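You operate a simulated robot arm through the tools that you are given. There is no shell and no other tool. Be economical: measure what you need, move in short steps, check, and stop when the job is done.

The job below is to be done with a simulated two-armed robot. You get a single attempt, and the scene is never put back.

TASK
When the dock shows FULL, swap its battery with the teal driver's flat one.
Fine: lay the flat one on the table while you wait; dock off at FULL, on again once the flat one is in; press the full one home till the driver's lamp lights; leave the other batteries.

Only the result counts: the job must be done as asked and must still hold three seconds after the hand-in. Knocking over, shifting, dropping, spilling or breaking anything else fails it.

THE ROBOT
Two 7-joint arms with fingered hands on one trunk, on a base that drives. Base frame: it is fixed to the floor where the robot stands at the start and does not move with it; the origin is under the middle of the robot, x ahead of it, y to its left, z up; the surface under the hand at the start is at about z = 880. Readings come in mm, rad, newtons and seconds.
The left shoulder is at the start at [56, 158, 1143], the right one opposite. With the tool pointing down near the work surface each hand reaches from about 440 to 840 mm from the robot's upright axis, wherever it stands, measured 20 degrees to its own side. Places, roughly: battery dock [600, -200, 900]; black battery [1250, -500, 1000]; dock switch [600, -300, 900]; top of the right table [800, -300, 900]. Payload 4 kg a hand.
The tool frame of a hand sits at the grasp point between the pads (the TCP): z along the fingers, y along the line on which they close. The tips reach 30 mm beyond it. The gripper opens to 104 mm. The gripper's body begins 35 mm behind the TCP. The gripper is a hand of 4 fingers: y runs from the thumb to the fingers, the wrist lies at [-15, -104, -178] in the tool frame, and closing takes about 1.5 s.
Orientation is that of the tool frame in the base frame, as a unit quaternion [w, x, y, z]. With the fingers straight down and the wrist toward the robot, the tool's x, y and z point along [0, 1, 0], [1, 0, 0] and [0, 0, -1] of the base frame.

THE INTERFACE
- The arms move only by the tool apply_moves. It takes "left_rows", "right_rows" or both (then of equal length, played together; a hand with none holds still); each is a list of rows, each a list of 6 numbers: the shift along the tool's x, y, z in mm, then the turn, a rotation vector about the tool's x, y, z in rad. In form: [[tx, ty, tz, wx, wy, wz], ...]. A call has 1 to 12 rows; each row is the pose to reach, as a shift and turn from the pose commanded when the call began, along the tool's axes at that moment. "left_jaw" and "right_jaw" are, for a hand that has rows, the finger opening in mm, from 0 to 104, set as the call begins (left out, the last holds). Rows are played at 5 a second. More than 50 mm and 0.15 rad between two rows, or a gripper value outside its range, and nothing of the call is played. Where a pose cannot be reached the arm comes as near as it can. A force on the tool above 60 N (or 10 N above the force at the start of the call, whichever is more), or a blocked arm, ends the call early, and 0.2 s more pass. Each finger travels about 45 mm/s and halts on what it meets, pressing with about 28 N; the grip force reading is that of the motor and also rises with nothing between the fingers. The clock runs only during rows and for 0.2 s after the last one: add rows that repeat a pose to give the fingers time. The reply holds the time, the measured pose of the TCP, the force on the tool along the base axes, the opening and the grip force, in the units named above and with some noise, with the torque about the TCP (base axes, N m) and any sound that the robot's microphone picked up, and new pictures: "show" is both (left out), scene, wrist or none (wrist: the cameras of the hands that moved).
- Cameras (640 x 400 px; columns grow to the right, rows downward): "scene" is now at [140, -21.1, 1340.8]; the picture's right is [-0.21, -0.98, 0.00], its down [-0.34, 0.07, -0.94] and it looks along [0.92, -0.20, -0.34] (base axes); focal length 265 px, centre (320, 200). "left" rides on the left gripper at [-61, -92, -130] in its tool frame; the picture's right is [-0.81, -0.28, 0.52], its down [0.53, -0.71, 0.45] and it looks along [0.24, 0.64, 0.72] (tool axes); focal length 275 px, centre (320, 200). "right" rides on the right gripper at [61, -92, -130] in its tool frame; the picture's right is [-0.81, 0.28, -0.52], its down [-0.53, -0.71, 0.46] and it looks along [-0.24, 0.64, 0.72] (tool axes); focal length 275 px, centre (320, 200). There is no depth. A picture from a camera that has moved, and an enlarged one, comes with that camera's place and axes in the base frame and with its lens.
- lift_body(by): slides the trunk up (or, below 0, down) by that many mm; the arms and the scene camera ride with it, the base frame stays. It gives what a move gives, with no picture.
- base_move(legs): drives the robot by 1 to 6 legs, each [ahead, turn to the left] in mm and rad, along the robot's own axes; the way and the turn of a leg run together, so that a leg with both is an arc; at most 1500 mm and 3.142 rad a leg. The arms and the cameras ride along, it lands a little off, and it stops where it bumps. It gives what a move gives, and a new picture of the scene camera.
- move_fingers(index, middle, ring, thumb_bend, thumb_turn, hand): sets how far each is bent, from 0 (flat) to 100 (curled in); at 30 the hand is open as for a grip, at 70 the pads meet at the TCP. One left out holds its place. A second passes; each finger stops where it meets its share of the squeeze, and holds until it gets a number again. A gripper value or a shape takes the hand back. It gives what a move gives, with no picture; readings hold the bend of each and the force on the fingers (four entries, about 0 where the hand has none), thumb and palm. thumb_turn goes from beside the hand (0) to across from the fingers (100), as for a grip.
- preshape(shape, hand): the hand has 4 fingers and takes this shape, open, in about a second: jaw (thumb against the fingers, like two jaws); tri (thumb and two fingers); tip (a fingertip pinch); poke (one finger out to press); point (the index stretched); flat (the hand flat); cup (the hand cupped); fist (a fist). The gripper value then closes the fingers along that shape, each until it touches; the sizes above hold for jaw. It gives what a move gives, with no picture.
- turn_head(pan, tilt): turns the head with the scene camera to pan (to the left, within 1.396 rad either way) and tilt (down, from -0.506 to 1.204), counted from straight ahead of the robot. It gives what a move gives, and a new picture of the scene camera.
- enlarge(camera, box): a new picture of the part [left, top, right, bottom] of that camera's present view, enlarged. No time passes.
- job_done(): hands the job in; it is judged then, once.

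Work in short steps. Places have to be worked out from the pictures, the camera data and where the tool is seen: move nearer, look again, correct. Check each grasp and each placing, and mend what went wrong. You have 120 turns and 260 pictures in all, those below and enlarged ones among them. Open the grippers and draw the arms clear of the work before you hand the job in, unless the task says otherwise; then end with one line.

The tools are called after ">>>" as a command line: name --argument value ..., lists and objects as JSON in quotes. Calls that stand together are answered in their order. apply_moves: Moves the arms, as the interface text tells. Its arguments: {"type":"object","properties":{"left_rows":{"type":"array"},"left_jaw":{"type":"number"},"right_rows":{"type":"array"},"right_jaw":{"type":"number"},"show":{"type":"string","enum":["both","scene","wrist","none"]}},"required":[]} The other tools are called the same way: lift_body (by) slides the trunk up or down; preshape (shape, hand) gives the hand a shape; move_fingers (index, middle, ring, thumb_bend, thumb_turn, hand) moves the fingers one by one; base_move (legs) drives the base; turn_head (pan, tilt) turns the head that bears the scene camera; enlarge (camera, box) takes an enlarged picture of a part of a camera's view; job_done () hands the job in.

At the start:

```text
time: 0.0
left_position: [553.4, 92.2, 1265.4]
left_tcp_rot: [0.0, 0.707, 0.707, 0.0]
left_ft_force: [0.0, 0.1, 0.4]
left_moment: [0.02, 0.0, 0.01]
left_width: 103.5
left_grasp_force: 0.1
left_shape: jaw
left_bend: [30.0, 30.0, 30.0, 30.0, 98.0]
left_finger forces: [0.0, 0.0, 0.0, 0.1, 0.0, 0.0]
right_position: [533.3, -352.3, 1176.4]
right_tcp_rot: [0.0, 0.707, 0.707, -0.001]
right_ft_force: [0.4, 0.3, 0.4]
right_moment: [-0.04, 0.01, -0.02]
right_width: 103.7
right_grasp_force: 0.0
right_shape: jaw
right_bend: [30.0, 30.0, 30.0, 30.0, 98.0]
right_finger forces: [0.1, 0.0, 0.1, 0.1, 0.0, 0.0]
trunk travel left (down, up): [-350.0, 157.0]
robot x, y, heading: [-0.2, 0.2, -0.004]
head pan, tilt: [-0.209, 0.335]
```

scene: 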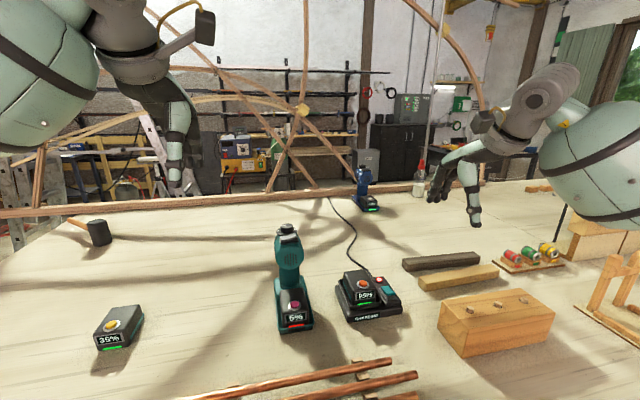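
right: 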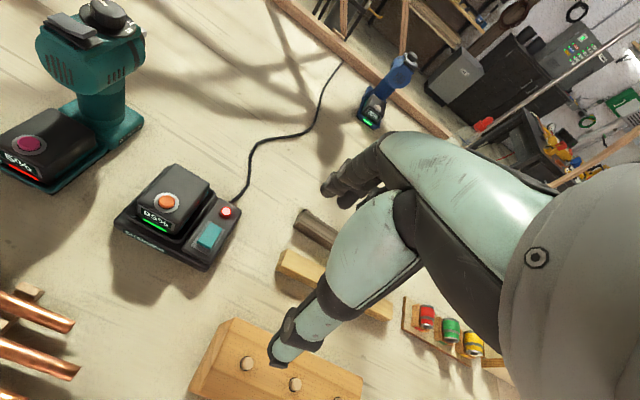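
left: 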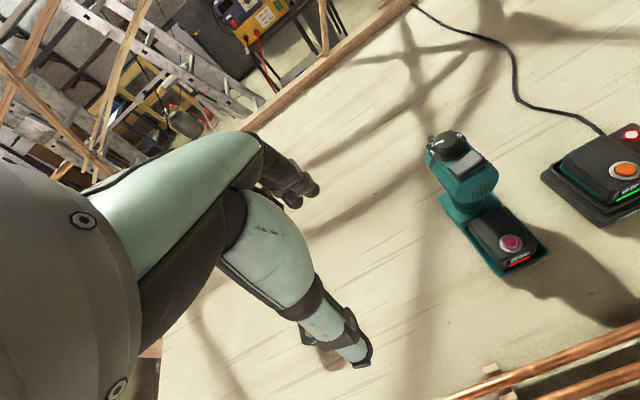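

The dock (about 95 %) sits right of the teal driver, which holds a battery at about 6 %. I take close views first.

>>> enlarge --camera "scene" --box '[250, 210, 430, 340]'

>>> enlarge --camera "right" --box '[0, 0, 260, 280]'

>>> enlarge --camera "left" --box '[400, 100, 640, 300]'

```text
3.08 times, centred on (340, 275) of scene
camera zoom: at [140.0, -21.1, 1340.8], right [-0.21, -0.98, 0.0], down [-0.34, 0.07, -0.94], along [0.92, -0.2, -0.34], focal length 816 px, centre (258, -31)
```

zoom: 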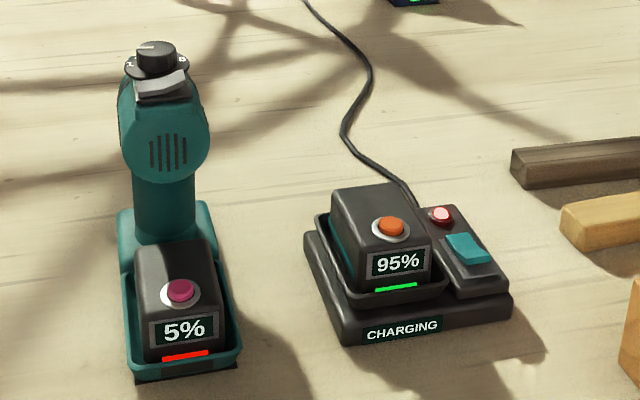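

```text
1.43 times, centred on (130, 140) of right
camera zoom: at [439.7, -292.1, 1307.6], right [0.28, -0.81, 0.52], down [-0.71, -0.53, -0.45], along [0.64, -0.24, -0.73], focal length 393 px, centre (591, 286)
```

zoom: 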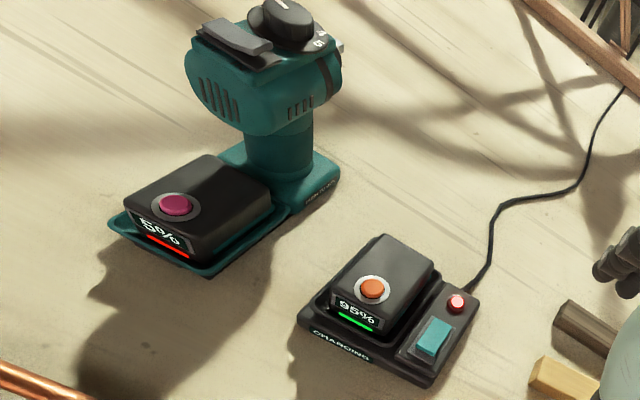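

```text
2.00 times, centred on (520, 200) of left
camera zoom: at [461.5, 30.8, 1396.0], right [-0.28, -0.81, -0.52], down [-0.71, 0.53, -0.45], along [0.64, 0.24, -0.72], focal length 551 px, centre (-80, 200)
```

zoom: 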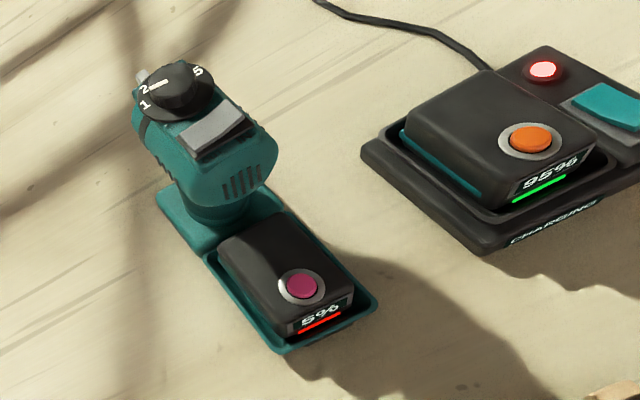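

Triangulating the buttons: flat battery's button is near [591, -67, 941], the dock battery's near [601, -221, 964] and the switch near [606, -286, 930]. The driver's head starts at about x=647, z≥985. I bring the right hand over the flat battery, turned 90°, staying high.

>>> apply_moves --right_rows '[[24, 4, 0, 0, 0, -0.143], [48, 8, 0, 0, 0, -0.286], [72, 12, 0, 0, 0, -0.428], [96, 16, 0, 0, 0, -0.571], [120, 20, 0, 0, 0, -0.714], [144, 24, 0, 0, 0, -0.857], [168, 28, 0, 0, 0, -1.0], [192, 32, 0, 0, 0, -1.142], [216, 36, 0, 0, 0, -1.285], [240, 40, 0, 0, 0, -1.428], [270, 45, 0, 0, 0, -1.571]]'

```text
time: 2.4
left_position: [539.2, 92.0, 1274.3]
left_tcp_rot: [0.004, 0.707, 0.707, 0.005]
left_ft_force: [-0.3, -0.1, -0.3]
left_moment: [0.01, -0.03, 0.02]
left_width: 103.8
left_grasp_force: 0.0
left_shape: jaw
left_bend: [30.0, 30.0, 30.0, 30.0, 98.0]
left_finger forces: [0.0, 0.0, 0.1, 0.0, 0.0, 0.0]
right_position: [355.6, -79.2, 1194.0]
right_tcp_rot: [0.003, 0.019, 1.0, -0.001]
right_ft_force: [-0.9, -0.3, -0.2]
right_moment: [0.02, -0.01, 0.04]
right_width: 103.9
right_grasp_force: 0.1
right_shape: jaw
right_bend: [30.0, 30.0, 30.0, 30.0, 98.0]
right_finger forces: [0.0, 0.0, 0.0, 0.0, 0.1, 0.0]
right hand out of reach, approached as far as the arm can: row 5, 6, 7, 8, 9, 10, 11
trunk travel left (down, up): [-350.0, 157.0]
robot x, y, heading: [0.4, -1.3, 0.002]
head pan, tilt: [-0.209, 0.335]
camera scene: at [140.0, -22.1, 1340.8], right [-0.21, -0.98, 0.0], down [-0.34, 0.07, -0.94], along [0.92, -0.2, -0.34], focal length 265 px, centre (320, 200)
camera right: at [289.0, -168.5, 1323.0], right [0.82, 0.24, 0.52], down [0.51, -0.73, -0.45], along [0.27, 0.63, -0.72], focal length 275 px, centre (320, 200)
```

scene: 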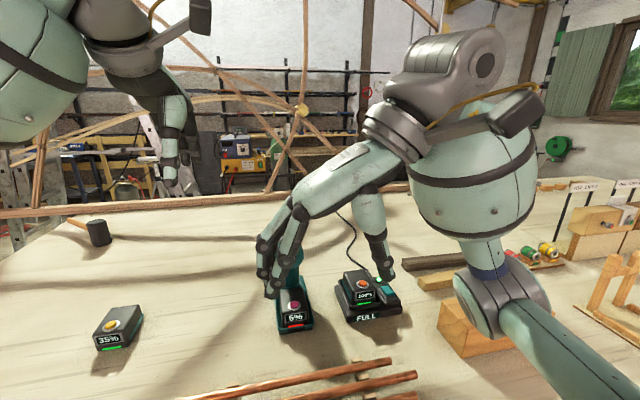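
right: 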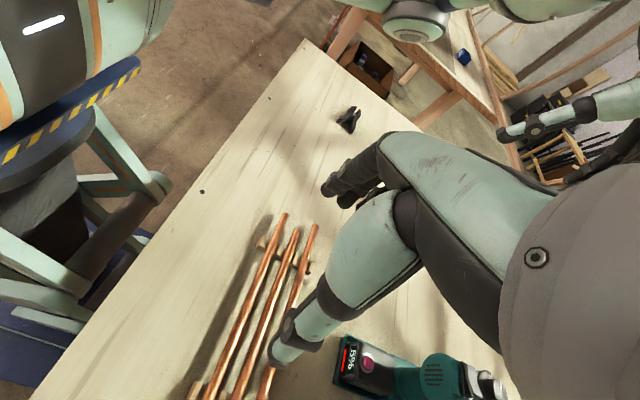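

The dock already shows FULL. I take a close look at it and the switch, so I can turn it off first.

>>> enlarge --camera "scene" --box '[260, 240, 420, 340]'

>>> preshape --shape "poke" --hand "right"

```text
4.00 times, centred on (340, 290) of scene
camera zoom: at [140.0, -22.1, 1340.8], right [-0.21, -0.98, 0.0], down [-0.34, 0.07, -0.94], along [0.92, -0.2, -0.34], focal length 1060 px, centre (240, -160)
```

zoom: 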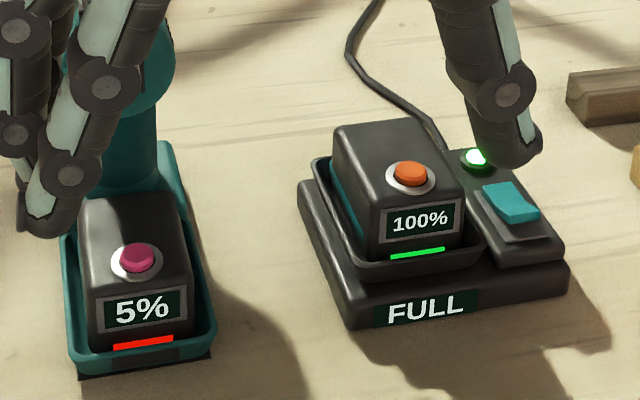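

```text
time: 3.3
left_position: [537.8, 93.1, 1274.4]
left_tcp_rot: [0.004, 0.707, 0.707, 0.004]
left_ft_force: [0.0, -0.3, 0.2]
left_moment: [-0.05, -0.03, 0.02]
left_width: 103.8
left_grasp_force: 0.0
left_shape: jaw
left_bend: [30.0, 30.0, 30.0, 30.0, 98.0]
left_finger forces: [0.0, 0.1, 0.0, 0.1, 0.0, 0.0]
right_position: [356.1, -77.7, 1193.2]
right_tcp_rot: [0.003, 0.02, 1.0, -0.002]
right_ft_force: [-0.2, -0.6, -0.7]
right_moment: [0.01, 0.0, -0.02]
right_width: 0.1
right_grasp_force: 0.1
right_shape: poke
right_bend: [70.0, 70.0, 99.0, 100.0, 100.0]
right_finger forces: [0.1, 0.0, 0.1, 0.0, 0.1, 0.1]
trunk travel left (down, up): [-350.0, 157.0]
robot x, y, heading: [4.6, 1.1, 0.002]
head pan, tilt: [-0.209, 0.335]
```

Full, lamp green. I turn the hand back to the original yaw in place (also revealing where the commanded pose lies), then go to the switch.

>>> apply_moves --right_rows '[[0, 0, 0, 0, 0, 0.143], [0, 0, 0, 0, 0, 0.286], [0, 0, 0, 0, 0, 0.428], [0, 0, 0, 0, 0, 0.571], [0, 0, 0, 0, 0, 0.714], [0, 0, 0, 0, 0, 0.857], [0, 0, 0, 0, 0, 1.0], [0, 0, 0, 0, 0, 1.142], [0, 0, 0, 0, 0, 1.285], [0, 0, 0, 0, 0, 1.428], [0, 0, 0, 0, 0, 1.571]]'

```text
time: 5.7
left_position: [536.9, 93.2, 1273.8]
left_tcp_rot: [0.005, 0.707, 0.707, 0.005]
left_ft_force: [-0.2, -0.2, -0.9]
left_moment: [-0.02, -0.03, 0.02]
left_width: 104.0
left_grasp_force: 0.1
left_shape: jaw
left_bend: [30.0, 30.0, 30.0, 30.0, 98.0]
left_finger forces: [0.0, 0.1, 0.0, 0.1, 0.0, 0.0]
right_position: [350.6, -83.1, 1191.4]
right_tcp_rot: [0.005, 0.708, 0.706, 0.004]
right_ft_force: [0.3, 0.5, -0.5]
right_moment: [-0.02, 0.03, -0.05]
right_width: 0.1
right_grasp_force: 0.1
right_shape: poke
right_bend: [70.0, 70.0, 99.0, 100.0, 100.0]
right_finger forces: [0.0, 0.0, 0.0, 0.0, 0.0, 0.1]
trunk travel left (down, up): [-350.0, 157.0]
robot x, y, heading: [2.9, 0.1, 0.002]
head pan, tilt: [-0.209, 0.335]
camera scene: at [139.3, -20.5, 1340.9], right [-0.21, -0.98, 0.0], down [-0.33, 0.07, -0.94], along [0.92, -0.2, -0.34], focal length 265 px, centre (320, 200)
camera right: at [256.0, -21.7, 1321.7], right [0.27, -0.81, 0.52], down [-0.71, -0.53, -0.46], along [0.65, -0.25, -0.72], focal length 275 px, centre (320, 200)
```

scene: 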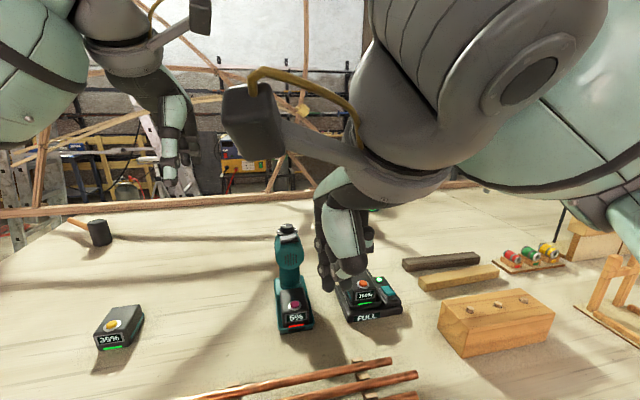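
right: 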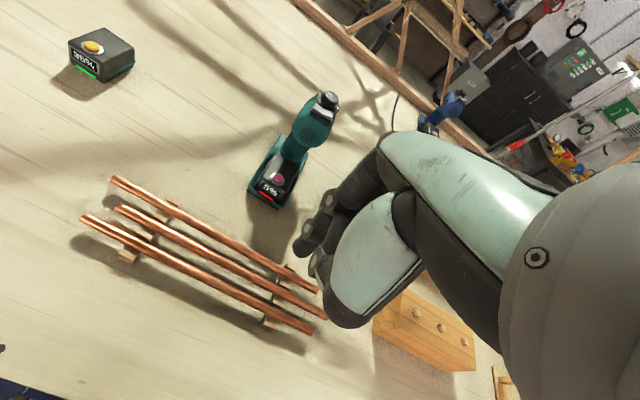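

The commanded pose equals the reached pose. I move to above the switch.

>>> apply_moves --right_rows '[[-25, 27, 10, 0, 0, 0], [-50, 55, 25, 0, 0, 0], [-75, 82, 40, 0, 0, 0], [-100, 110, 55, 0, 0, 0], [-125, 137, 70, 0, 0, 0], [-150, 165, 85, 0, 0, 0], [-175, 192, 100, 0, 0, 0], [-203, 220, 115, 0, 0, 0], [-203, 245, 130, 0, 0, 0]]'

```text
time: 7.7
left_position: [539.3, 92.9, 1272.7]
left_tcp_rot: [0.004, 0.707, 0.707, 0.005]
left_ft_force: [-0.6, 0.7, -0.3]
left_moment: [-0.01, 0.02, -0.02]
left_width: 103.9
left_grasp_force: 0.0
left_shape: jaw
left_bend: [30.0, 30.0, 30.0, 30.0, 98.0]
left_finger forces: [0.1, 0.1, 0.0, 0.0, 0.0, 0.0]
right_position: [597.1, -285.4, 1065.6]
right_tcp_rot: [0.005, 0.707, 0.707, 0.002]
right_ft_force: [0.4, -0.4, -0.4]
right_moment: [0.0, -0.01, -0.02]
right_width: 0.0
right_grasp_force: 0.1
right_shape: poke
right_bend: [70.0, 70.0, 99.0, 100.0, 100.0]
right_finger forces: [0.0, 0.1, 0.1, 0.2, 0.0, 0.0]
trunk travel left (down, up): [-350.0, 157.0]
robot x, y, heading: [-2.0, 1.5, 0.005]
head pan, tilt: [-0.209, 0.335]
camera scene: at [141.3, -20.5, 1340.7], right [-0.21, -0.98, 0.0], down [-0.34, 0.07, -0.94], along [0.92, -0.2, -0.34], focal length 265 px, centre (320, 200)
camera right: at [503.1, -224.8, 1194.0], right [0.27, -0.81, 0.52], down [-0.71, -0.53, -0.46], along [0.65, -0.25, -0.72], focal length 275 px, centre (320, 200)
```

scene: 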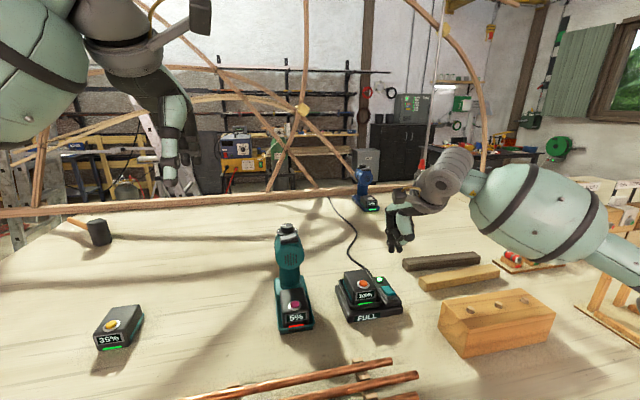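
right: 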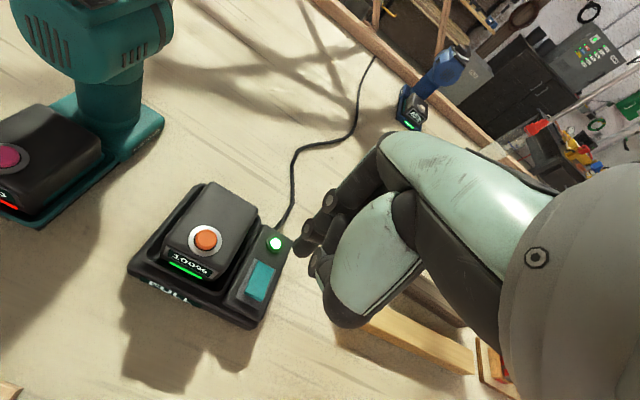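

Let me look closely at the hand's fingertip and the dock.

>>> enlarge --camera "right" --box '[120, 160, 360, 340]'

>>> enlarge --camera "scene" --box '[320, 180, 480, 330]'

```text
2.22 times, centred on (240, 250) of right
camera zoom: at [503.1, -224.8, 1194.0], right [0.27, -0.81, 0.52], down [-0.71, -0.53, -0.46], along [0.65, -0.25, -0.72], focal length 612 px, centre (498, 89)
```

zoom: 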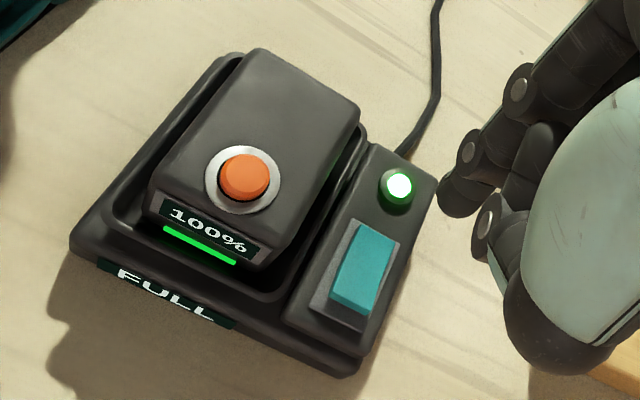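

```text
2.67 times, centred on (400, 255) of scene
camera zoom: at [141.3, -20.5, 1340.7], right [-0.21, -0.98, 0.0], down [-0.34, 0.07, -0.94], along [0.92, -0.2, -0.34], focal length 707 px, centre (107, 53)
```

zoom: 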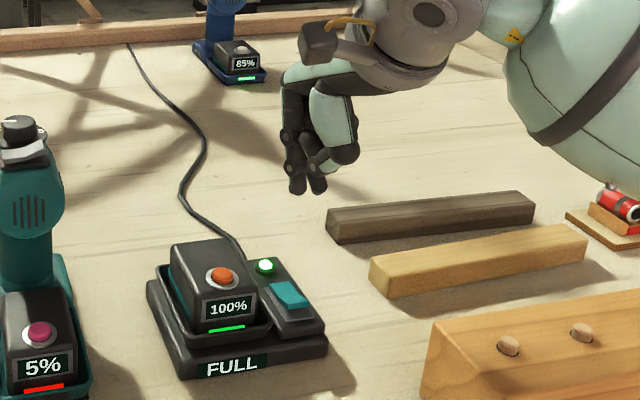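

Two fingertips stick out; I curl the middle one so only the index presses, and look where its tip is.

>>> move_fingers --hand "right" --middle 100

>>> enlarge --camera "scene" --box '[360, 180, 440, 260]'

>>> enlarge --camera "right" --box '[220, 160, 400, 340]'

```text
time: 8.7
left_position: [537.1, 92.4, 1274.1]
left_tcp_rot: [0.004, 0.707, 0.707, 0.005]
left_ft_force: [-0.1, 0.3, 0.0]
left_moment: [-0.01, 0.0, -0.02]
left_width: 103.9
left_grasp_force: 0.0
left_shape: jaw
left_bend: [30.0, 30.0, 30.0, 30.0, 98.0]
left_finger forces: [0.1, 0.0, 0.0, 0.0, 0.0, 0.1]
right_position: [596.3, -285.7, 1066.1]
right_tcp_rot: [0.005, 0.707, 0.707, 0.003]
right_ft_force: [-0.5, 0.0, 1.0]
right_moment: [0.0, -0.01, 0.02]
right_width: 29.8
right_grasp_force: 0.1
right_shape: fingers
right_bend: [70.0, 100.0, 99.0, 100.0, 100.0]
right_finger forces: [0.0, 0.0, 0.1, 0.0, 0.0, 0.0]
trunk travel left (down, up): [-350.0, 157.0]
robot x, y, heading: [-2.5, 1.0, 0.003]
head pan, tilt: [-0.209, 0.335]
```

```text
5.00 times, centred on (400, 220) of scene
camera zoom: at [140.0, -21.0, 1340.8], right [-0.21, -0.98, 0.0], down [-0.34, 0.07, -0.94], along [0.92, -0.2, -0.34], focal length 1326 px, centre (-80, 100)
```

zoom: 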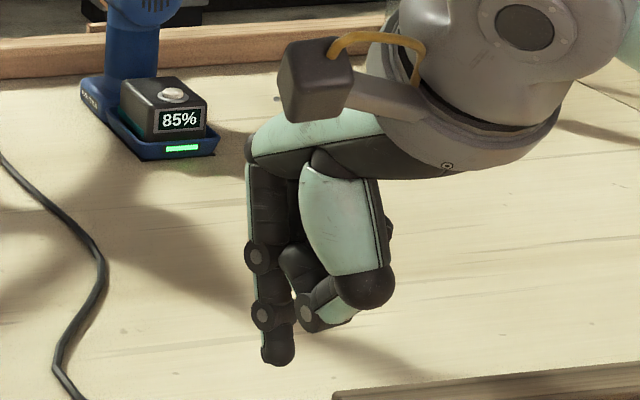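

```text
2.22 times, centred on (310, 250) of right
camera zoom: at [501.6, -224.9, 1194.9], right [0.27, -0.81, 0.52], down [-0.71, -0.53, -0.46], along [0.65, -0.24, -0.72], focal length 612 px, centre (342, 89)
```

zoom: 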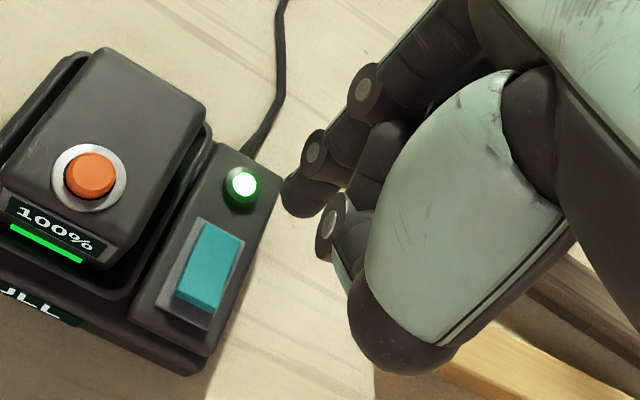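

The index tip is about [596, -279, 1036]. The rocker's near end looks raised, so I aim at [600, -286] and first hover just above it.

>>> apply_moves --right_rows '[[-7, 4, 30, 0, 0, 0], [-7, 4, 60, 0, 0, 0], [-7, 4, 85, 0, 0, 0]]' --show "none"

>>> enlarge --camera "scene" --box '[320, 220, 440, 330]'

>>> enlarge --camera "right" --box '[160, 160, 340, 340]'

```text
time: 9.5
left_position: [537.5, 91.9, 1272.9]
left_tcp_rot: [0.003, 0.707, 0.707, 0.005]
left_ft_force: [-0.2, 1.4, 0.2]
left_moment: [0.01, 0.02, 0.0]
left_width: 104.0
left_grasp_force: 0.1
left_shape: jaw
left_bend: [30.0, 30.0, 30.0, 30.0, 98.0]
left_finger forces: [0.0, 0.0, 0.0, 0.1, 0.0, 0.1]
right_position: [603.3, -291.0, 978.9]
right_tcp_rot: [0.004, 0.708, 0.706, 0.003]
right_ft_force: [0.4, -0.8, 0.5]
right_moment: [-0.02, 0.0, 0.02]
right_width: 30.0
right_grasp_force: 0.0
right_shape: fingers
right_bend: [70.0, 100.0, 99.0, 100.0, 100.0]
right_finger forces: [0.0, 0.0, 0.1, 0.0, 0.1, 0.0]
trunk travel left (down, up): [-350.0, 157.0]
robot x, y, heading: [0.7, 1.7, -0.001]
head pan, tilt: [-0.209, 0.335]
```

```text
3.64 times, centred on (380, 275) of scene
camera zoom: at [140.1, -21.3, 1340.8], right [-0.21, -0.98, 0.0], down [-0.34, 0.07, -0.94], along [0.92, -0.2, -0.34], focal length 964 px, centre (102, -73)
```

zoom: 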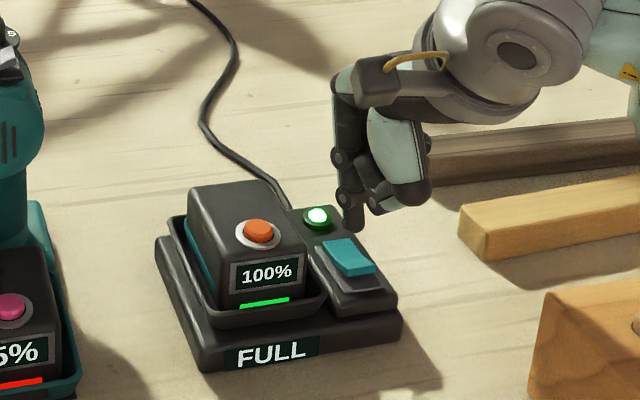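

```text
2.22 times, centred on (250, 250) of right
camera zoom: at [508.0, -231.3, 1109.3], right [0.27, -0.81, 0.52], down [-0.71, -0.53, -0.46], along [0.65, -0.24, -0.72], focal length 612 px, centre (476, 89)
```

zoom: 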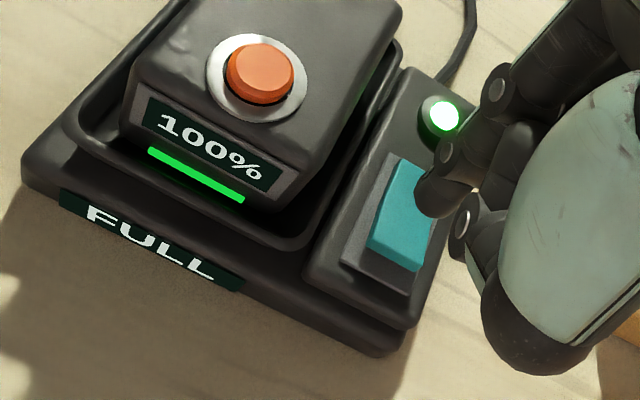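

The tip hovers about 20 mm over the rocker's middle. I shift 9 mm nearer and press down gently.

>>> apply_moves --right_rows '[[0, -9, 4, 0, 0, 0], [0, -9, 14, 0, 0, 0], [0, -9, 19, 0, 0, 0], [0, -9, 24, 0, 0, 0]]' --show "none"

>>> enlarge --camera "right" --box '[160, 160, 340, 340]'

>>> enlarge --camera "scene" --box '[320, 220, 440, 330]'

```text
time: 10.5
left_position: [538.6, 92.9, 1273.2]
left_tcp_rot: [0.004, 0.708, 0.707, 0.005]
left_ft_force: [-0.2, 0.0, -0.1]
left_moment: [-0.04, 0.01, -0.01]
left_width: 104.0
left_grasp_force: 0.1
left_shape: jaw
left_bend: [30.0, 30.0, 30.0, 30.0, 98.0]
left_finger forces: [0.1, 0.0, 0.0, 0.1, 0.0, 0.0]
right_position: [594.9, -292.2, 955.3]
right_tcp_rot: [0.005, 0.707, 0.707, 0.004]
right_ft_force: [0.5, -0.1, 0.9]
right_moment: [0.03, 0.0, 0.01]
right_width: 29.8
right_grasp_force: 0.4
right_shape: fingers
right_bend: [70.0, 100.0, 99.0, 100.0, 100.0]
right_finger forces: [0.4, 0.0, 0.0, 0.1, 0.0, 0.0]
trunk travel left (down, up): [-350.0, 157.0]
robot x, y, heading: [-0.8, -2.0, -0.002]
head pan, tilt: [-0.209, 0.335]
```

```text
2.22 times, centred on (250, 250) of right
camera zoom: at [498.4, -231.6, 1085.2], right [0.27, -0.81, 0.52], down [-0.71, -0.53, -0.46], along [0.65, -0.24, -0.72], focal length 612 px, centre (476, 89)
```

zoom: 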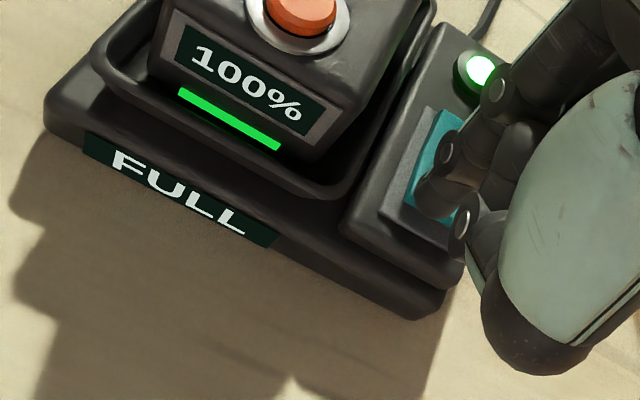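

```text
3.64 times, centred on (380, 275) of scene
camera zoom: at [139.7, -21.1, 1340.9], right [-0.21, -0.98, 0.0], down [-0.33, 0.07, -0.94], along [0.92, -0.2, -0.34], focal length 964 px, centre (102, -73)
```

zoom: 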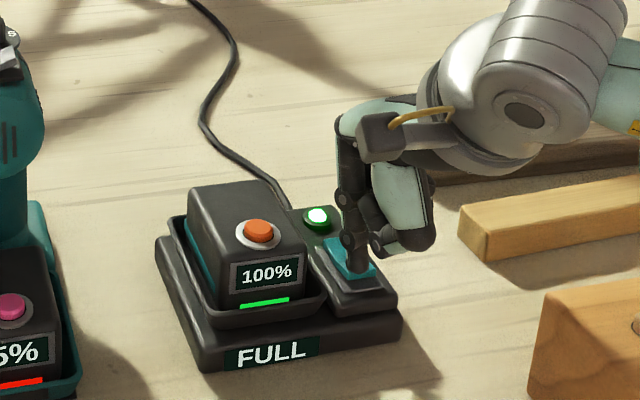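

The tip just about touches the rocker's near half (0.4 N). I press a few mm further.

>>> apply_moves --right_rows '[[0, 0, 3, 0, 0, 0], [0, 0, 6, 0, 0, 0], [0, 0, 8, 0, 0, 0]]' --show "none"

>>> enlarge --camera "scene" --box '[320, 220, 440, 330]'

```text
time: 11.3
left_position: [536.5, 94.2, 1274.9]
left_tcp_rot: [0.005, 0.707, 0.707, 0.005]
left_ft_force: [-0.4, -0.3, -0.2]
left_moment: [0.06, 0.01, -0.02]
left_width: 103.8
left_grasp_force: 0.1
left_shape: jaw
left_bend: [30.0, 30.0, 30.0, 30.0, 98.0]
left_finger forces: [0.1, 0.1, 0.0, 0.0, 0.1, 0.1]
right_position: [593.5, -290.4, 951.1]
right_tcp_rot: [0.006, 0.707, 0.707, 0.007]
right_ft_force: [3.9, 0.3, 17.5]
right_moment: [0.11, -0.17, 0.01]
right_width: 29.4
right_grasp_force: 8.6
right_shape: fingers
right_bend: [70.0, 100.0, 99.0, 100.0, 100.0]
right_finger forces: [17.6, 0.0, 0.0, 0.0, 0.1, 0.1]
trunk travel left (down, up): [-350.0, 157.0]
robot x, y, heading: [0.5, -0.1, 0.005]
head pan, tilt: [-0.209, 0.335]
```

```text
3.64 times, centred on (380, 275) of scene
camera zoom: at [138.4, -20.1, 1341.2], right [-0.21, -0.98, 0.0], down [-0.33, 0.07, -0.94], along [0.92, -0.2, -0.34], focal length 964 px, centre (102, -73)
```

zoom: 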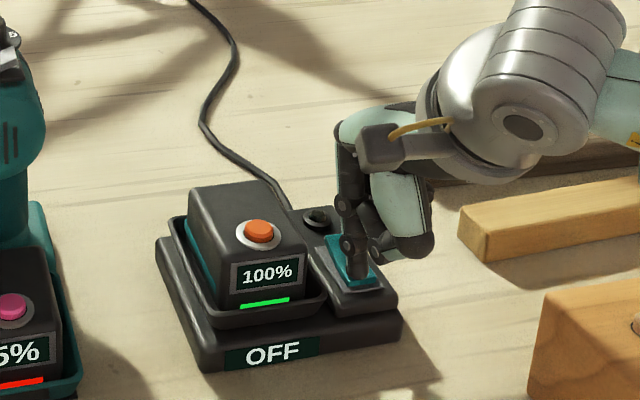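

Dock now reads OFF with the lamp dark. I lift off and go back to the jaw shape.

>>> apply_moves --right_rows '[[0, 0, -40, 0, 0, 0], [0, 0, -80, 0, 0, 0], [0, 0, -110, 0, 0, 0]]' --show "none"

>>> preshape --shape "jaw" --hand "right"

```text
time: 12.1
left_position: [538.3, 93.3, 1273.8]
left_tcp_rot: [0.004, 0.707, 0.707, 0.005]
left_ft_force: [0.5, -0.2, -0.7]
left_moment: [0.02, -0.02, 0.0]
left_width: 103.9
left_grasp_force: 0.0
left_shape: jaw
left_bend: [30.0, 30.0, 30.0, 30.0, 98.0]
left_finger forces: [0.0, 0.0, 0.1, 0.0, 0.0, 0.0]
right_position: [592.6, -292.0, 1058.9]
right_tcp_rot: [0.004, 0.706, 0.708, 0.003]
right_ft_force: [-0.3, -0.8, 0.1]
right_moment: [0.04, 0.0, -0.03]
right_width: 30.2
right_grasp_force: 0.1
right_shape: fingers
right_bend: [70.0, 100.0, 99.0, 100.0, 100.0]
right_finger forces: [0.0, 0.1, 0.0, 0.0, 0.1, 0.0]
trunk travel left (down, up): [-350.0, 157.0]
robot x, y, heading: [0.7, -1.9, -0.001]
head pan, tilt: [-0.209, 0.335]
```

```text
time: 13.0
left_position: [538.5, 92.5, 1274.7]
left_tcp_rot: [0.003, 0.707, 0.707, 0.005]
left_ft_force: [0.1, 0.1, 0.2]
left_moment: [0.02, -0.01, 0.02]
left_width: 103.8
left_grasp_force: 0.1
left_shape: jaw
left_bend: [30.0, 30.0, 30.0, 30.0, 98.0]
left_finger forces: [0.1, 0.0, 0.0, 0.1, 0.1, 0.0]
right_position: [592.4, -293.1, 1057.7]
right_tcp_rot: [0.004, 0.708, 0.707, 0.003]
right_ft_force: [0.4, 0.4, 0.1]
right_moment: [-0.02, -0.02, 0.0]
right_width: 103.8
right_grasp_force: 0.1
right_shape: jaw
right_bend: [30.0, 30.0, 30.0, 30.0, 98.0]
right_finger forces: [0.0, 0.1, 0.1, 0.1, 0.0, 0.1]
trunk travel left (down, up): [-350.0, 157.0]
robot x, y, heading: [3.0, 2.7, -0.003]
head pan, tilt: [-0.209, 0.335]
```

Now I test the 90° yaw at this lower height while shifting over the driver's battery.

>>> apply_moves --right_rows '[[20, -3, 0, 0, 0, -0.143], [40, -6, 0, 0, 0, -0.286], [60, -9, 0, 0, 0, -0.428], [80, -12, 0, 0, 0, -0.571], [100, -15, 0, 0, 0, -0.714], [120, -18, 0, 0, 0, -0.857], [140, -21, 0, 0, 0, -1.0], [160, -24, 0, 0, 0, -1.142], [180, -27, 0, 0, 0, -1.285], [200, -30, 0, 0, 0, -1.428], [223, -32, 0, 0, 0, -1.571]]'

```text
time: 15.4
left_position: [540.2, 95.9, 1272.6]
left_tcp_rot: [0.004, 0.707, 0.708, 0.003]
left_ft_force: [-0.1, 0.9, -1.0]
left_moment: [0.0, 0.08, -0.01]
left_width: 103.9
left_grasp_force: 0.0
left_shape: jaw
left_bend: [30.0, 30.0, 30.0, 30.0, 98.0]
left_finger forces: [0.0, 0.0, 0.0, 0.0, 0.0, 0.0]
right_position: [435.1, -37.0, 1060.3]
right_tcp_rot: [0.024, 0.17, 0.985, -0.024]
right_ft_force: [-0.5, 0.0, 10.6]
right_moment: [-0.18, -0.02, -0.02]
right_width: 103.7
right_grasp_force: 0.0
right_shape: jaw
right_bend: [30.0, 30.0, 30.0, 30.0, 97.0]
right_finger forces: [0.0, 0.1, 0.0, 0.1, 0.0, 0.0]
right hand out of reach, approached as far as the arm can: row 6, 7, 8, 9, 10, 11
trunk travel left (down, up): [-350.0, 157.0]
robot x, y, heading: [2.3, 3.5, -0.002]
head pan, tilt: [-0.209, 0.335]
camera scene: at [141.3, -17.2, 1340.6], right [-0.21, -0.98, 0.01], down [-0.34, 0.07, -0.94], along [0.92, -0.2, -0.34], focal length 265 px, centre (320, 200)
camera right: at [339.6, -95.8, 1189.9], right [0.83, 0.02, 0.55], down [0.28, -0.87, -0.4], along [0.48, 0.49, -0.73], focal length 275 px, centre (320, 200)
```

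scene: 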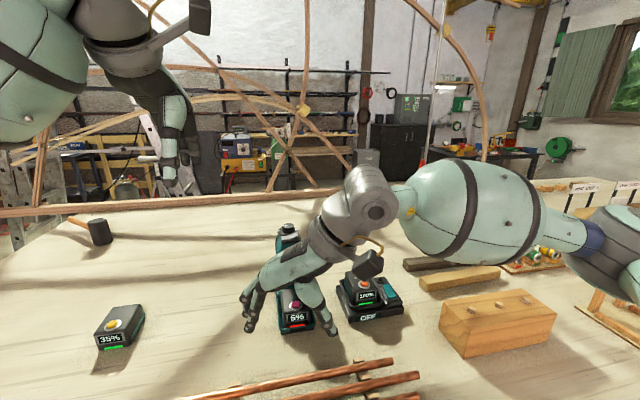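
right: 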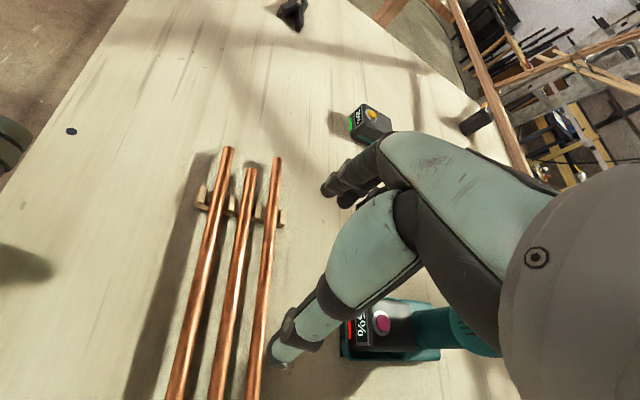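

CCW yaw runs out of wrist range. The opposite yaw (thumb on the left) is the natural one for the right arm; I swing back through neutral toward it.

>>> apply_moves --right_rows '[[-10, 1, -5, 0, 0.008, 0.136], [-20, 1, -10, 0, 0.016, 0.273], [-30, 2, -15, 0, 0.024, 0.409], [-40, 3, -20, 0, 0.032, 0.546], [-50, 4, -25, 0, 0.04, 0.682], [-59, 5, -30, 0, 0.049, 0.819], [-68, 5, -35, 0, 0.057, 0.955], [-78, 6, -40, 0, 0.065, 1.092], [-88, 7, -40, 0, 0.073, 1.228]]' --show "none"

>>> apply_moves --right_rows '[[0, 0, 0, 0, 0, 0.143], [0, 0, 0, 0, 0, 0.286], [0, 0, 0, 0, 0, 0.428], [0, 0, 0, 0, 0, 0.571], [0, 0, 0, 0, 0, 0.714], [0, 0, 0, 0, 0, 0.857], [0, 0, 0, 0, 0, 1.0], [0, 0, 0, 0, 0, 1.142], [0, 0, 0, 0, 0, 1.285], [0, 0, 0, 0, 0, 1.428], [0, 0, 0, 0, 0, 1.571]]'

```text
time: 17.4
left_position: [540.8, 92.6, 1272.8]
left_tcp_rot: [0.004, 0.708, 0.707, 0.005]
left_ft_force: [0.3, 1.1, -0.4]
left_moment: [-0.01, -0.03, -0.04]
left_width: 104.0
left_grasp_force: 0.0
left_shape: jaw
left_bend: [30.0, 30.0, 30.0, 30.0, 98.0]
left_finger forces: [0.0, 0.0, 0.0, 0.1, 0.1, 0.0]
right_position: [513.7, -57.9, 1115.5]
right_tcp_rot: [-0.002, 0.708, 0.706, 0.015]
right_ft_force: [0.2, 0.0, 0.5]
right_moment: [0.0, -0.03, 0.02]
right_width: 103.9
right_grasp_force: 0.1
right_shape: jaw
right_bend: [30.0, 30.0, 30.0, 30.0, 97.0]
right_finger forces: [0.0, 0.1, 0.1, 0.0, 0.1, 0.0]
trunk travel left (down, up): [-350.0, 157.0]
robot x, y, heading: [2.8, -0.5, 0.006]
head pan, tilt: [-0.209, 0.335]
```

```text
time: 19.8
left_position: [539.1, 93.6, 1273.0]
left_tcp_rot: [0.004, 0.707, 0.707, 0.005]
left_ft_force: [0.7, -0.4, 0.4]
left_moment: [-0.02, 0.0, 0.01]
left_width: 103.9
left_grasp_force: 0.1
left_shape: jaw
left_bend: [30.0, 30.0, 30.0, 30.0, 98.0]
left_finger forces: [0.1, 0.0, 0.0, 0.1, 0.1, 0.0]
right_position: [514.4, -59.6, 1115.5]
right_tcp_rot: [-0.012, 1.0, -0.002, 0.01]
right_ft_force: [0.2, 0.5, 0.3]
right_moment: [0.03, -0.02, -0.01]
right_width: 103.7
right_grasp_force: 0.1
right_shape: jaw
right_bend: [30.0, 30.0, 30.0, 30.0, 97.0]
right_finger forces: [0.0, 0.0, 0.0, 0.0, 0.1, 0.0]
trunk travel left (down, up): [-350.0, 157.0]
robot x, y, heading: [2.4, 1.6, 0.002]
head pan, tilt: [-0.209, 0.335]
camera scene: at [140.2, -20.6, 1340.8], right [-0.21, -0.98, 0.0], down [-0.34, 0.07, -0.94], along [0.92, -0.2, -0.34], focal length 265 px, centre (320, 200)
camera right: at [571.5, 27.5, 1249.2], right [-0.82, -0.29, 0.49], down [-0.52, 0.73, -0.45], along [-0.23, -0.63, -0.74], focal length 275 px, centre (320, 200)
```

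scene: 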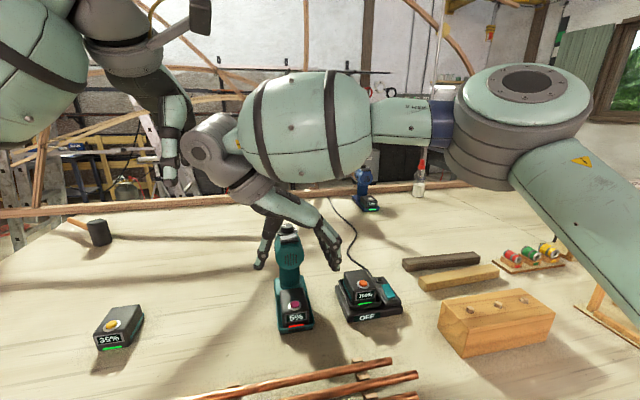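
right: 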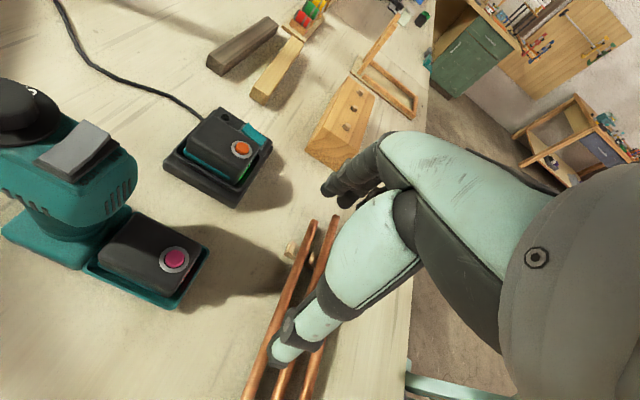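

CW yaw works. I look at the driver battery from here.

>>> enlarge --camera "right" --box '[0, 70, 290, 320]'

```text
1.60 times, centred on (145, 195) of right
camera zoom: at [571.5, 27.5, 1249.2], right [-0.82, -0.29, 0.49], down [-0.52, 0.73, -0.45], along [-0.23, -0.63, -0.74], focal length 440 px, centre (600, 208)
```

zoom: 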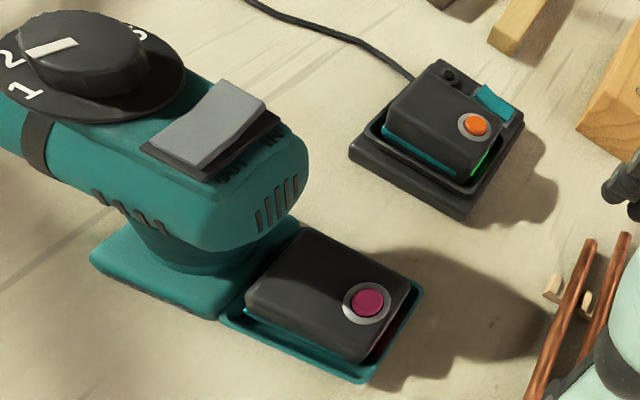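

Battery outline in the driver: about x 583–657, y −90…−40, top z≈937, fitting in a tray. I move over it (hand kept forward of the driver's head) and descend partway.

>>> apply_moves --right_rows '[[40, 2, 0, -0.012, -0.01, 0], [84, 5, 0, -0.024, -0.02, 0], [84, 5, 40, -0.024, -0.02, 0], [84, 5, 80, -0.024, -0.02, 0], [84, 5, 110, -0.024, -0.02, 0]]'

>>> enlarge --camera "scene" --box '[240, 200, 400, 350]'

```text
time: 21.0
left_position: [538.0, 93.0, 1275.2]
left_tcp_rot: [0.004, 0.707, 0.707, 0.005]
left_ft_force: [-1.0, 0.0, 0.7]
left_moment: [0.01, 0.0, 0.02]
left_width: 104.0
left_grasp_force: 0.1
left_shape: jaw
left_bend: [30.0, 30.0, 30.0, 30.0, 98.0]
left_finger forces: [0.1, 0.0, 0.0, 0.0, 0.0, 0.1]
right_position: [602.5, -61.1, 1004.9]
right_tcp_rot: [0.0, 1.0, -0.001, -0.001]
right_ft_force: [-0.2, -0.3, 0.0]
right_moment: [0.01, -0.01, 0.0]
right_width: 103.7
right_grasp_force: 0.1
right_shape: jaw
right_bend: [30.0, 30.0, 30.0, 30.0, 97.0]
right_finger forces: [0.0, 0.0, 0.0, 0.1, 0.0, 0.0]
trunk travel left (down, up): [-350.0, 157.0]
robot x, y, heading: [-0.1, -4.1, -0.001]
head pan, tilt: [-0.209, 0.335]
camera scene: at [140.9, -21.1, 1340.7], right [-0.21, -0.98, 0.0], down [-0.34, 0.07, -0.94], along [0.92, -0.2, -0.34], focal length 265 px, centre (320, 200)
camera right: at [662.0, 30.5, 1136.1], right [-0.81, -0.28, 0.52], down [-0.53, 0.71, -0.45], along [-0.24, -0.64, -0.72], focal length 275 px, centre (320, 200)
```

scene: 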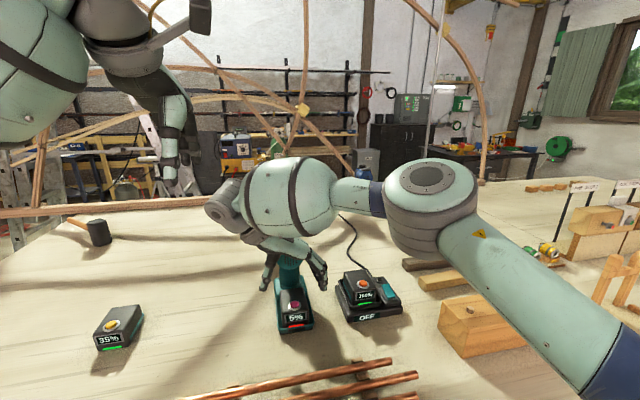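
right: 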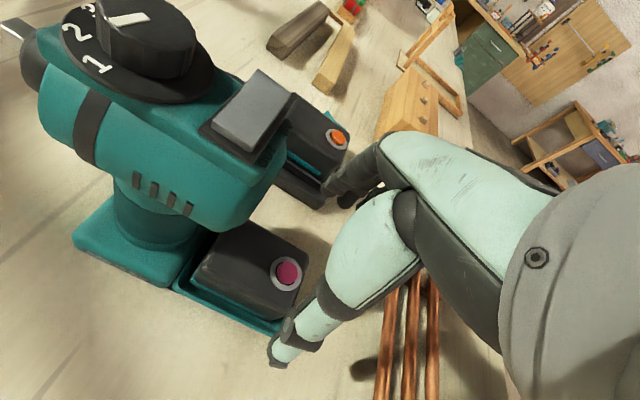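

```text
2.67 times, centred on (320, 275) of scene
camera zoom: at [140.9, -21.1, 1340.7], right [-0.21, -0.98, 0.0], down [-0.34, 0.07, -0.94], along [0.92, -0.2, -0.34], focal length 707 px, centre (320, 0)
```

zoom: 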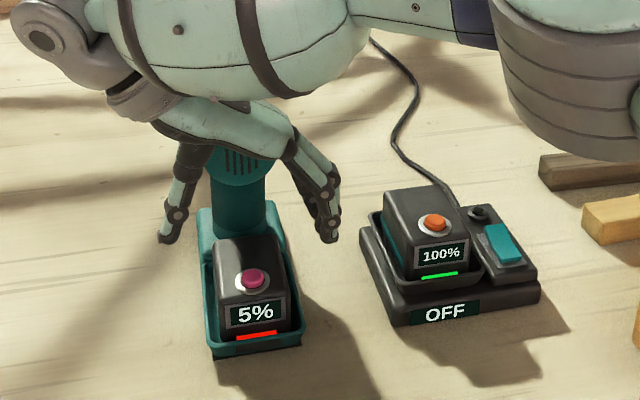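

Thumb and fingers straddle the battery symmetrically. I shift 4 mm right and descend toward z≈940.

>>> apply_moves --right_rows '[[0, 4, 25, 0, 0, 0], [0, 4, 45, 0, 0, 0], [0, 4, 58, 0, 0, 0], [0, 4, 65, 0, 0, 0]]' --show "wrist"

>>> enlarge --camera "scene" --box '[240, 240, 360, 350]'

```text
time: 22.0
left_position: [539.5, 92.4, 1272.9]
left_tcp_rot: [0.003, 0.707, 0.707, 0.005]
left_ft_force: [-0.2, -0.5, -0.9]
left_moment: [0.01, 0.0, -0.04]
left_width: 103.9
left_grasp_force: 0.1
left_shape: jaw
left_bend: [30.0, 30.0, 30.0, 30.0, 98.0]
left_finger forces: [0.0, 0.1, 0.1, 0.0, 0.0, 0.0]
right_position: [600.8, -65.7, 941.6]
right_tcp_rot: [0.0, 1.0, 0.0, -0.001]
right_ft_force: [0.0, 0.4, 0.5]
right_moment: [-0.02, 0.02, -0.02]
right_width: 103.8
right_grasp_force: 0.0
right_shape: jaw
right_bend: [30.0, 30.0, 30.0, 30.0, 97.0]
right_finger forces: [0.0, 0.0, 0.0, 0.0, 0.1, 0.1]
trunk travel left (down, up): [-350.0, 157.0]
robot x, y, heading: [0.9, -0.4, 0.001]
head pan, tilt: [-0.209, 0.335]
camera right: at [660.7, 25.7, 1072.0], right [-0.81, -0.28, 0.52], down [-0.53, 0.71, -0.45], along [-0.24, -0.64, -0.72], focal length 275 px, centre (320, 200)
```

right: 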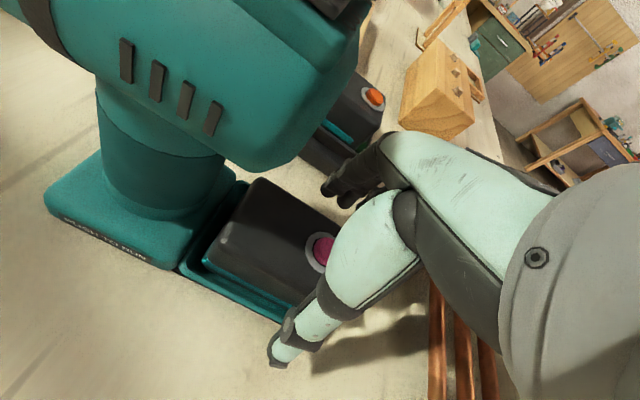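

```text
3.64 times, centred on (300, 295) of scene
camera zoom: at [140.5, -21.1, 1340.8], right [-0.21, -0.98, 0.0], down [-0.34, 0.07, -0.94], along [0.92, -0.2, -0.34], focal length 964 px, centre (393, -146)
```

zoom: 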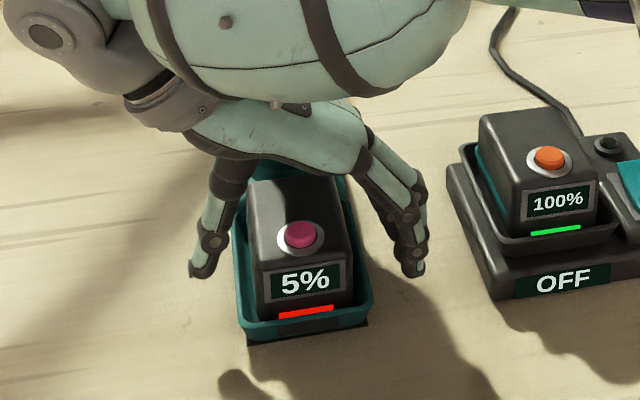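

Position looks good; I close the jaw onto the battery.

>>> apply_moves --right_rows '[[0, 0, 0, 0, 0, 0], [0, 0, 0, 0, 0, 0], [0, 0, 0, 0, 0, 0], [0, 0, 0, 0, 0, 0], [0, 0, 0, 0, 0, 0], [0, 0, 0, 0, 0, 0], [0, 0, 0, 0, 0, 0]]' --right_jaw 30 --show "wrist"

>>> enlarge --camera "scene" --box '[240, 240, 360, 350]'

```text
time: 23.6
left_position: [537.5, 93.4, 1274.4]
left_tcp_rot: [0.004, 0.707, 0.707, 0.005]
left_ft_force: [-0.4, 0.2, 0.2]
left_moment: [0.0, 0.02, 0.03]
left_width: 103.9
left_grasp_force: 0.1
left_shape: jaw
left_bend: [30.0, 30.0, 30.0, 30.0, 98.0]
left_finger forces: [0.0, 0.0, 0.1, 0.0, 0.0, 0.0]
right_position: [600.5, -65.0, 943.1]
right_tcp_rot: [0.0, 1.0, 0.001, -0.001]
right_ft_force: [0.5, 3.2, -0.3]
right_moment: [0.1, 0.02, 0.02]
right_width: 51.7
right_grasp_force: 28.2
right_shape: jaw
right_bend: [74.0, 45.0, 47.0, 69.0, 100.0]
right_finger forces: [14.1, 7.9, 0.1, 0.0, 26.0, 0.0]
trunk travel left (down, up): [-350.0, 157.0]
robot x, y, heading: [0.7, 1.8, -0.002]
head pan, tilt: [-0.209, 0.335]
camera right: at [660.3, 26.6, 1072.5], right [-0.81, -0.28, 0.52], down [-0.53, 0.71, -0.45], along [-0.24, -0.64, -0.72], focal length 275 px, centre (320, 200)
```

right: 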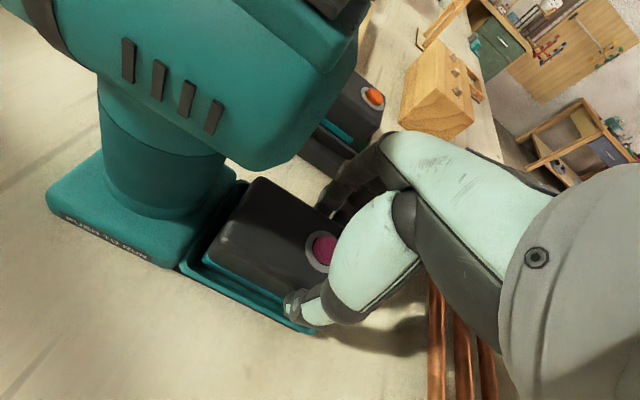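

```text
3.64 times, centred on (300, 295) of scene
camera zoom: at [140.3, -20.4, 1340.8], right [-0.21, -0.98, 0.0], down [-0.34, 0.07, -0.94], along [0.92, -0.2, -0.34], focal length 964 px, centre (393, -146)
```

zoom: 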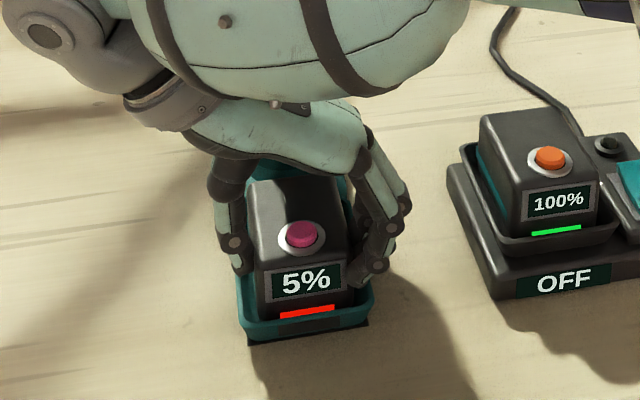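

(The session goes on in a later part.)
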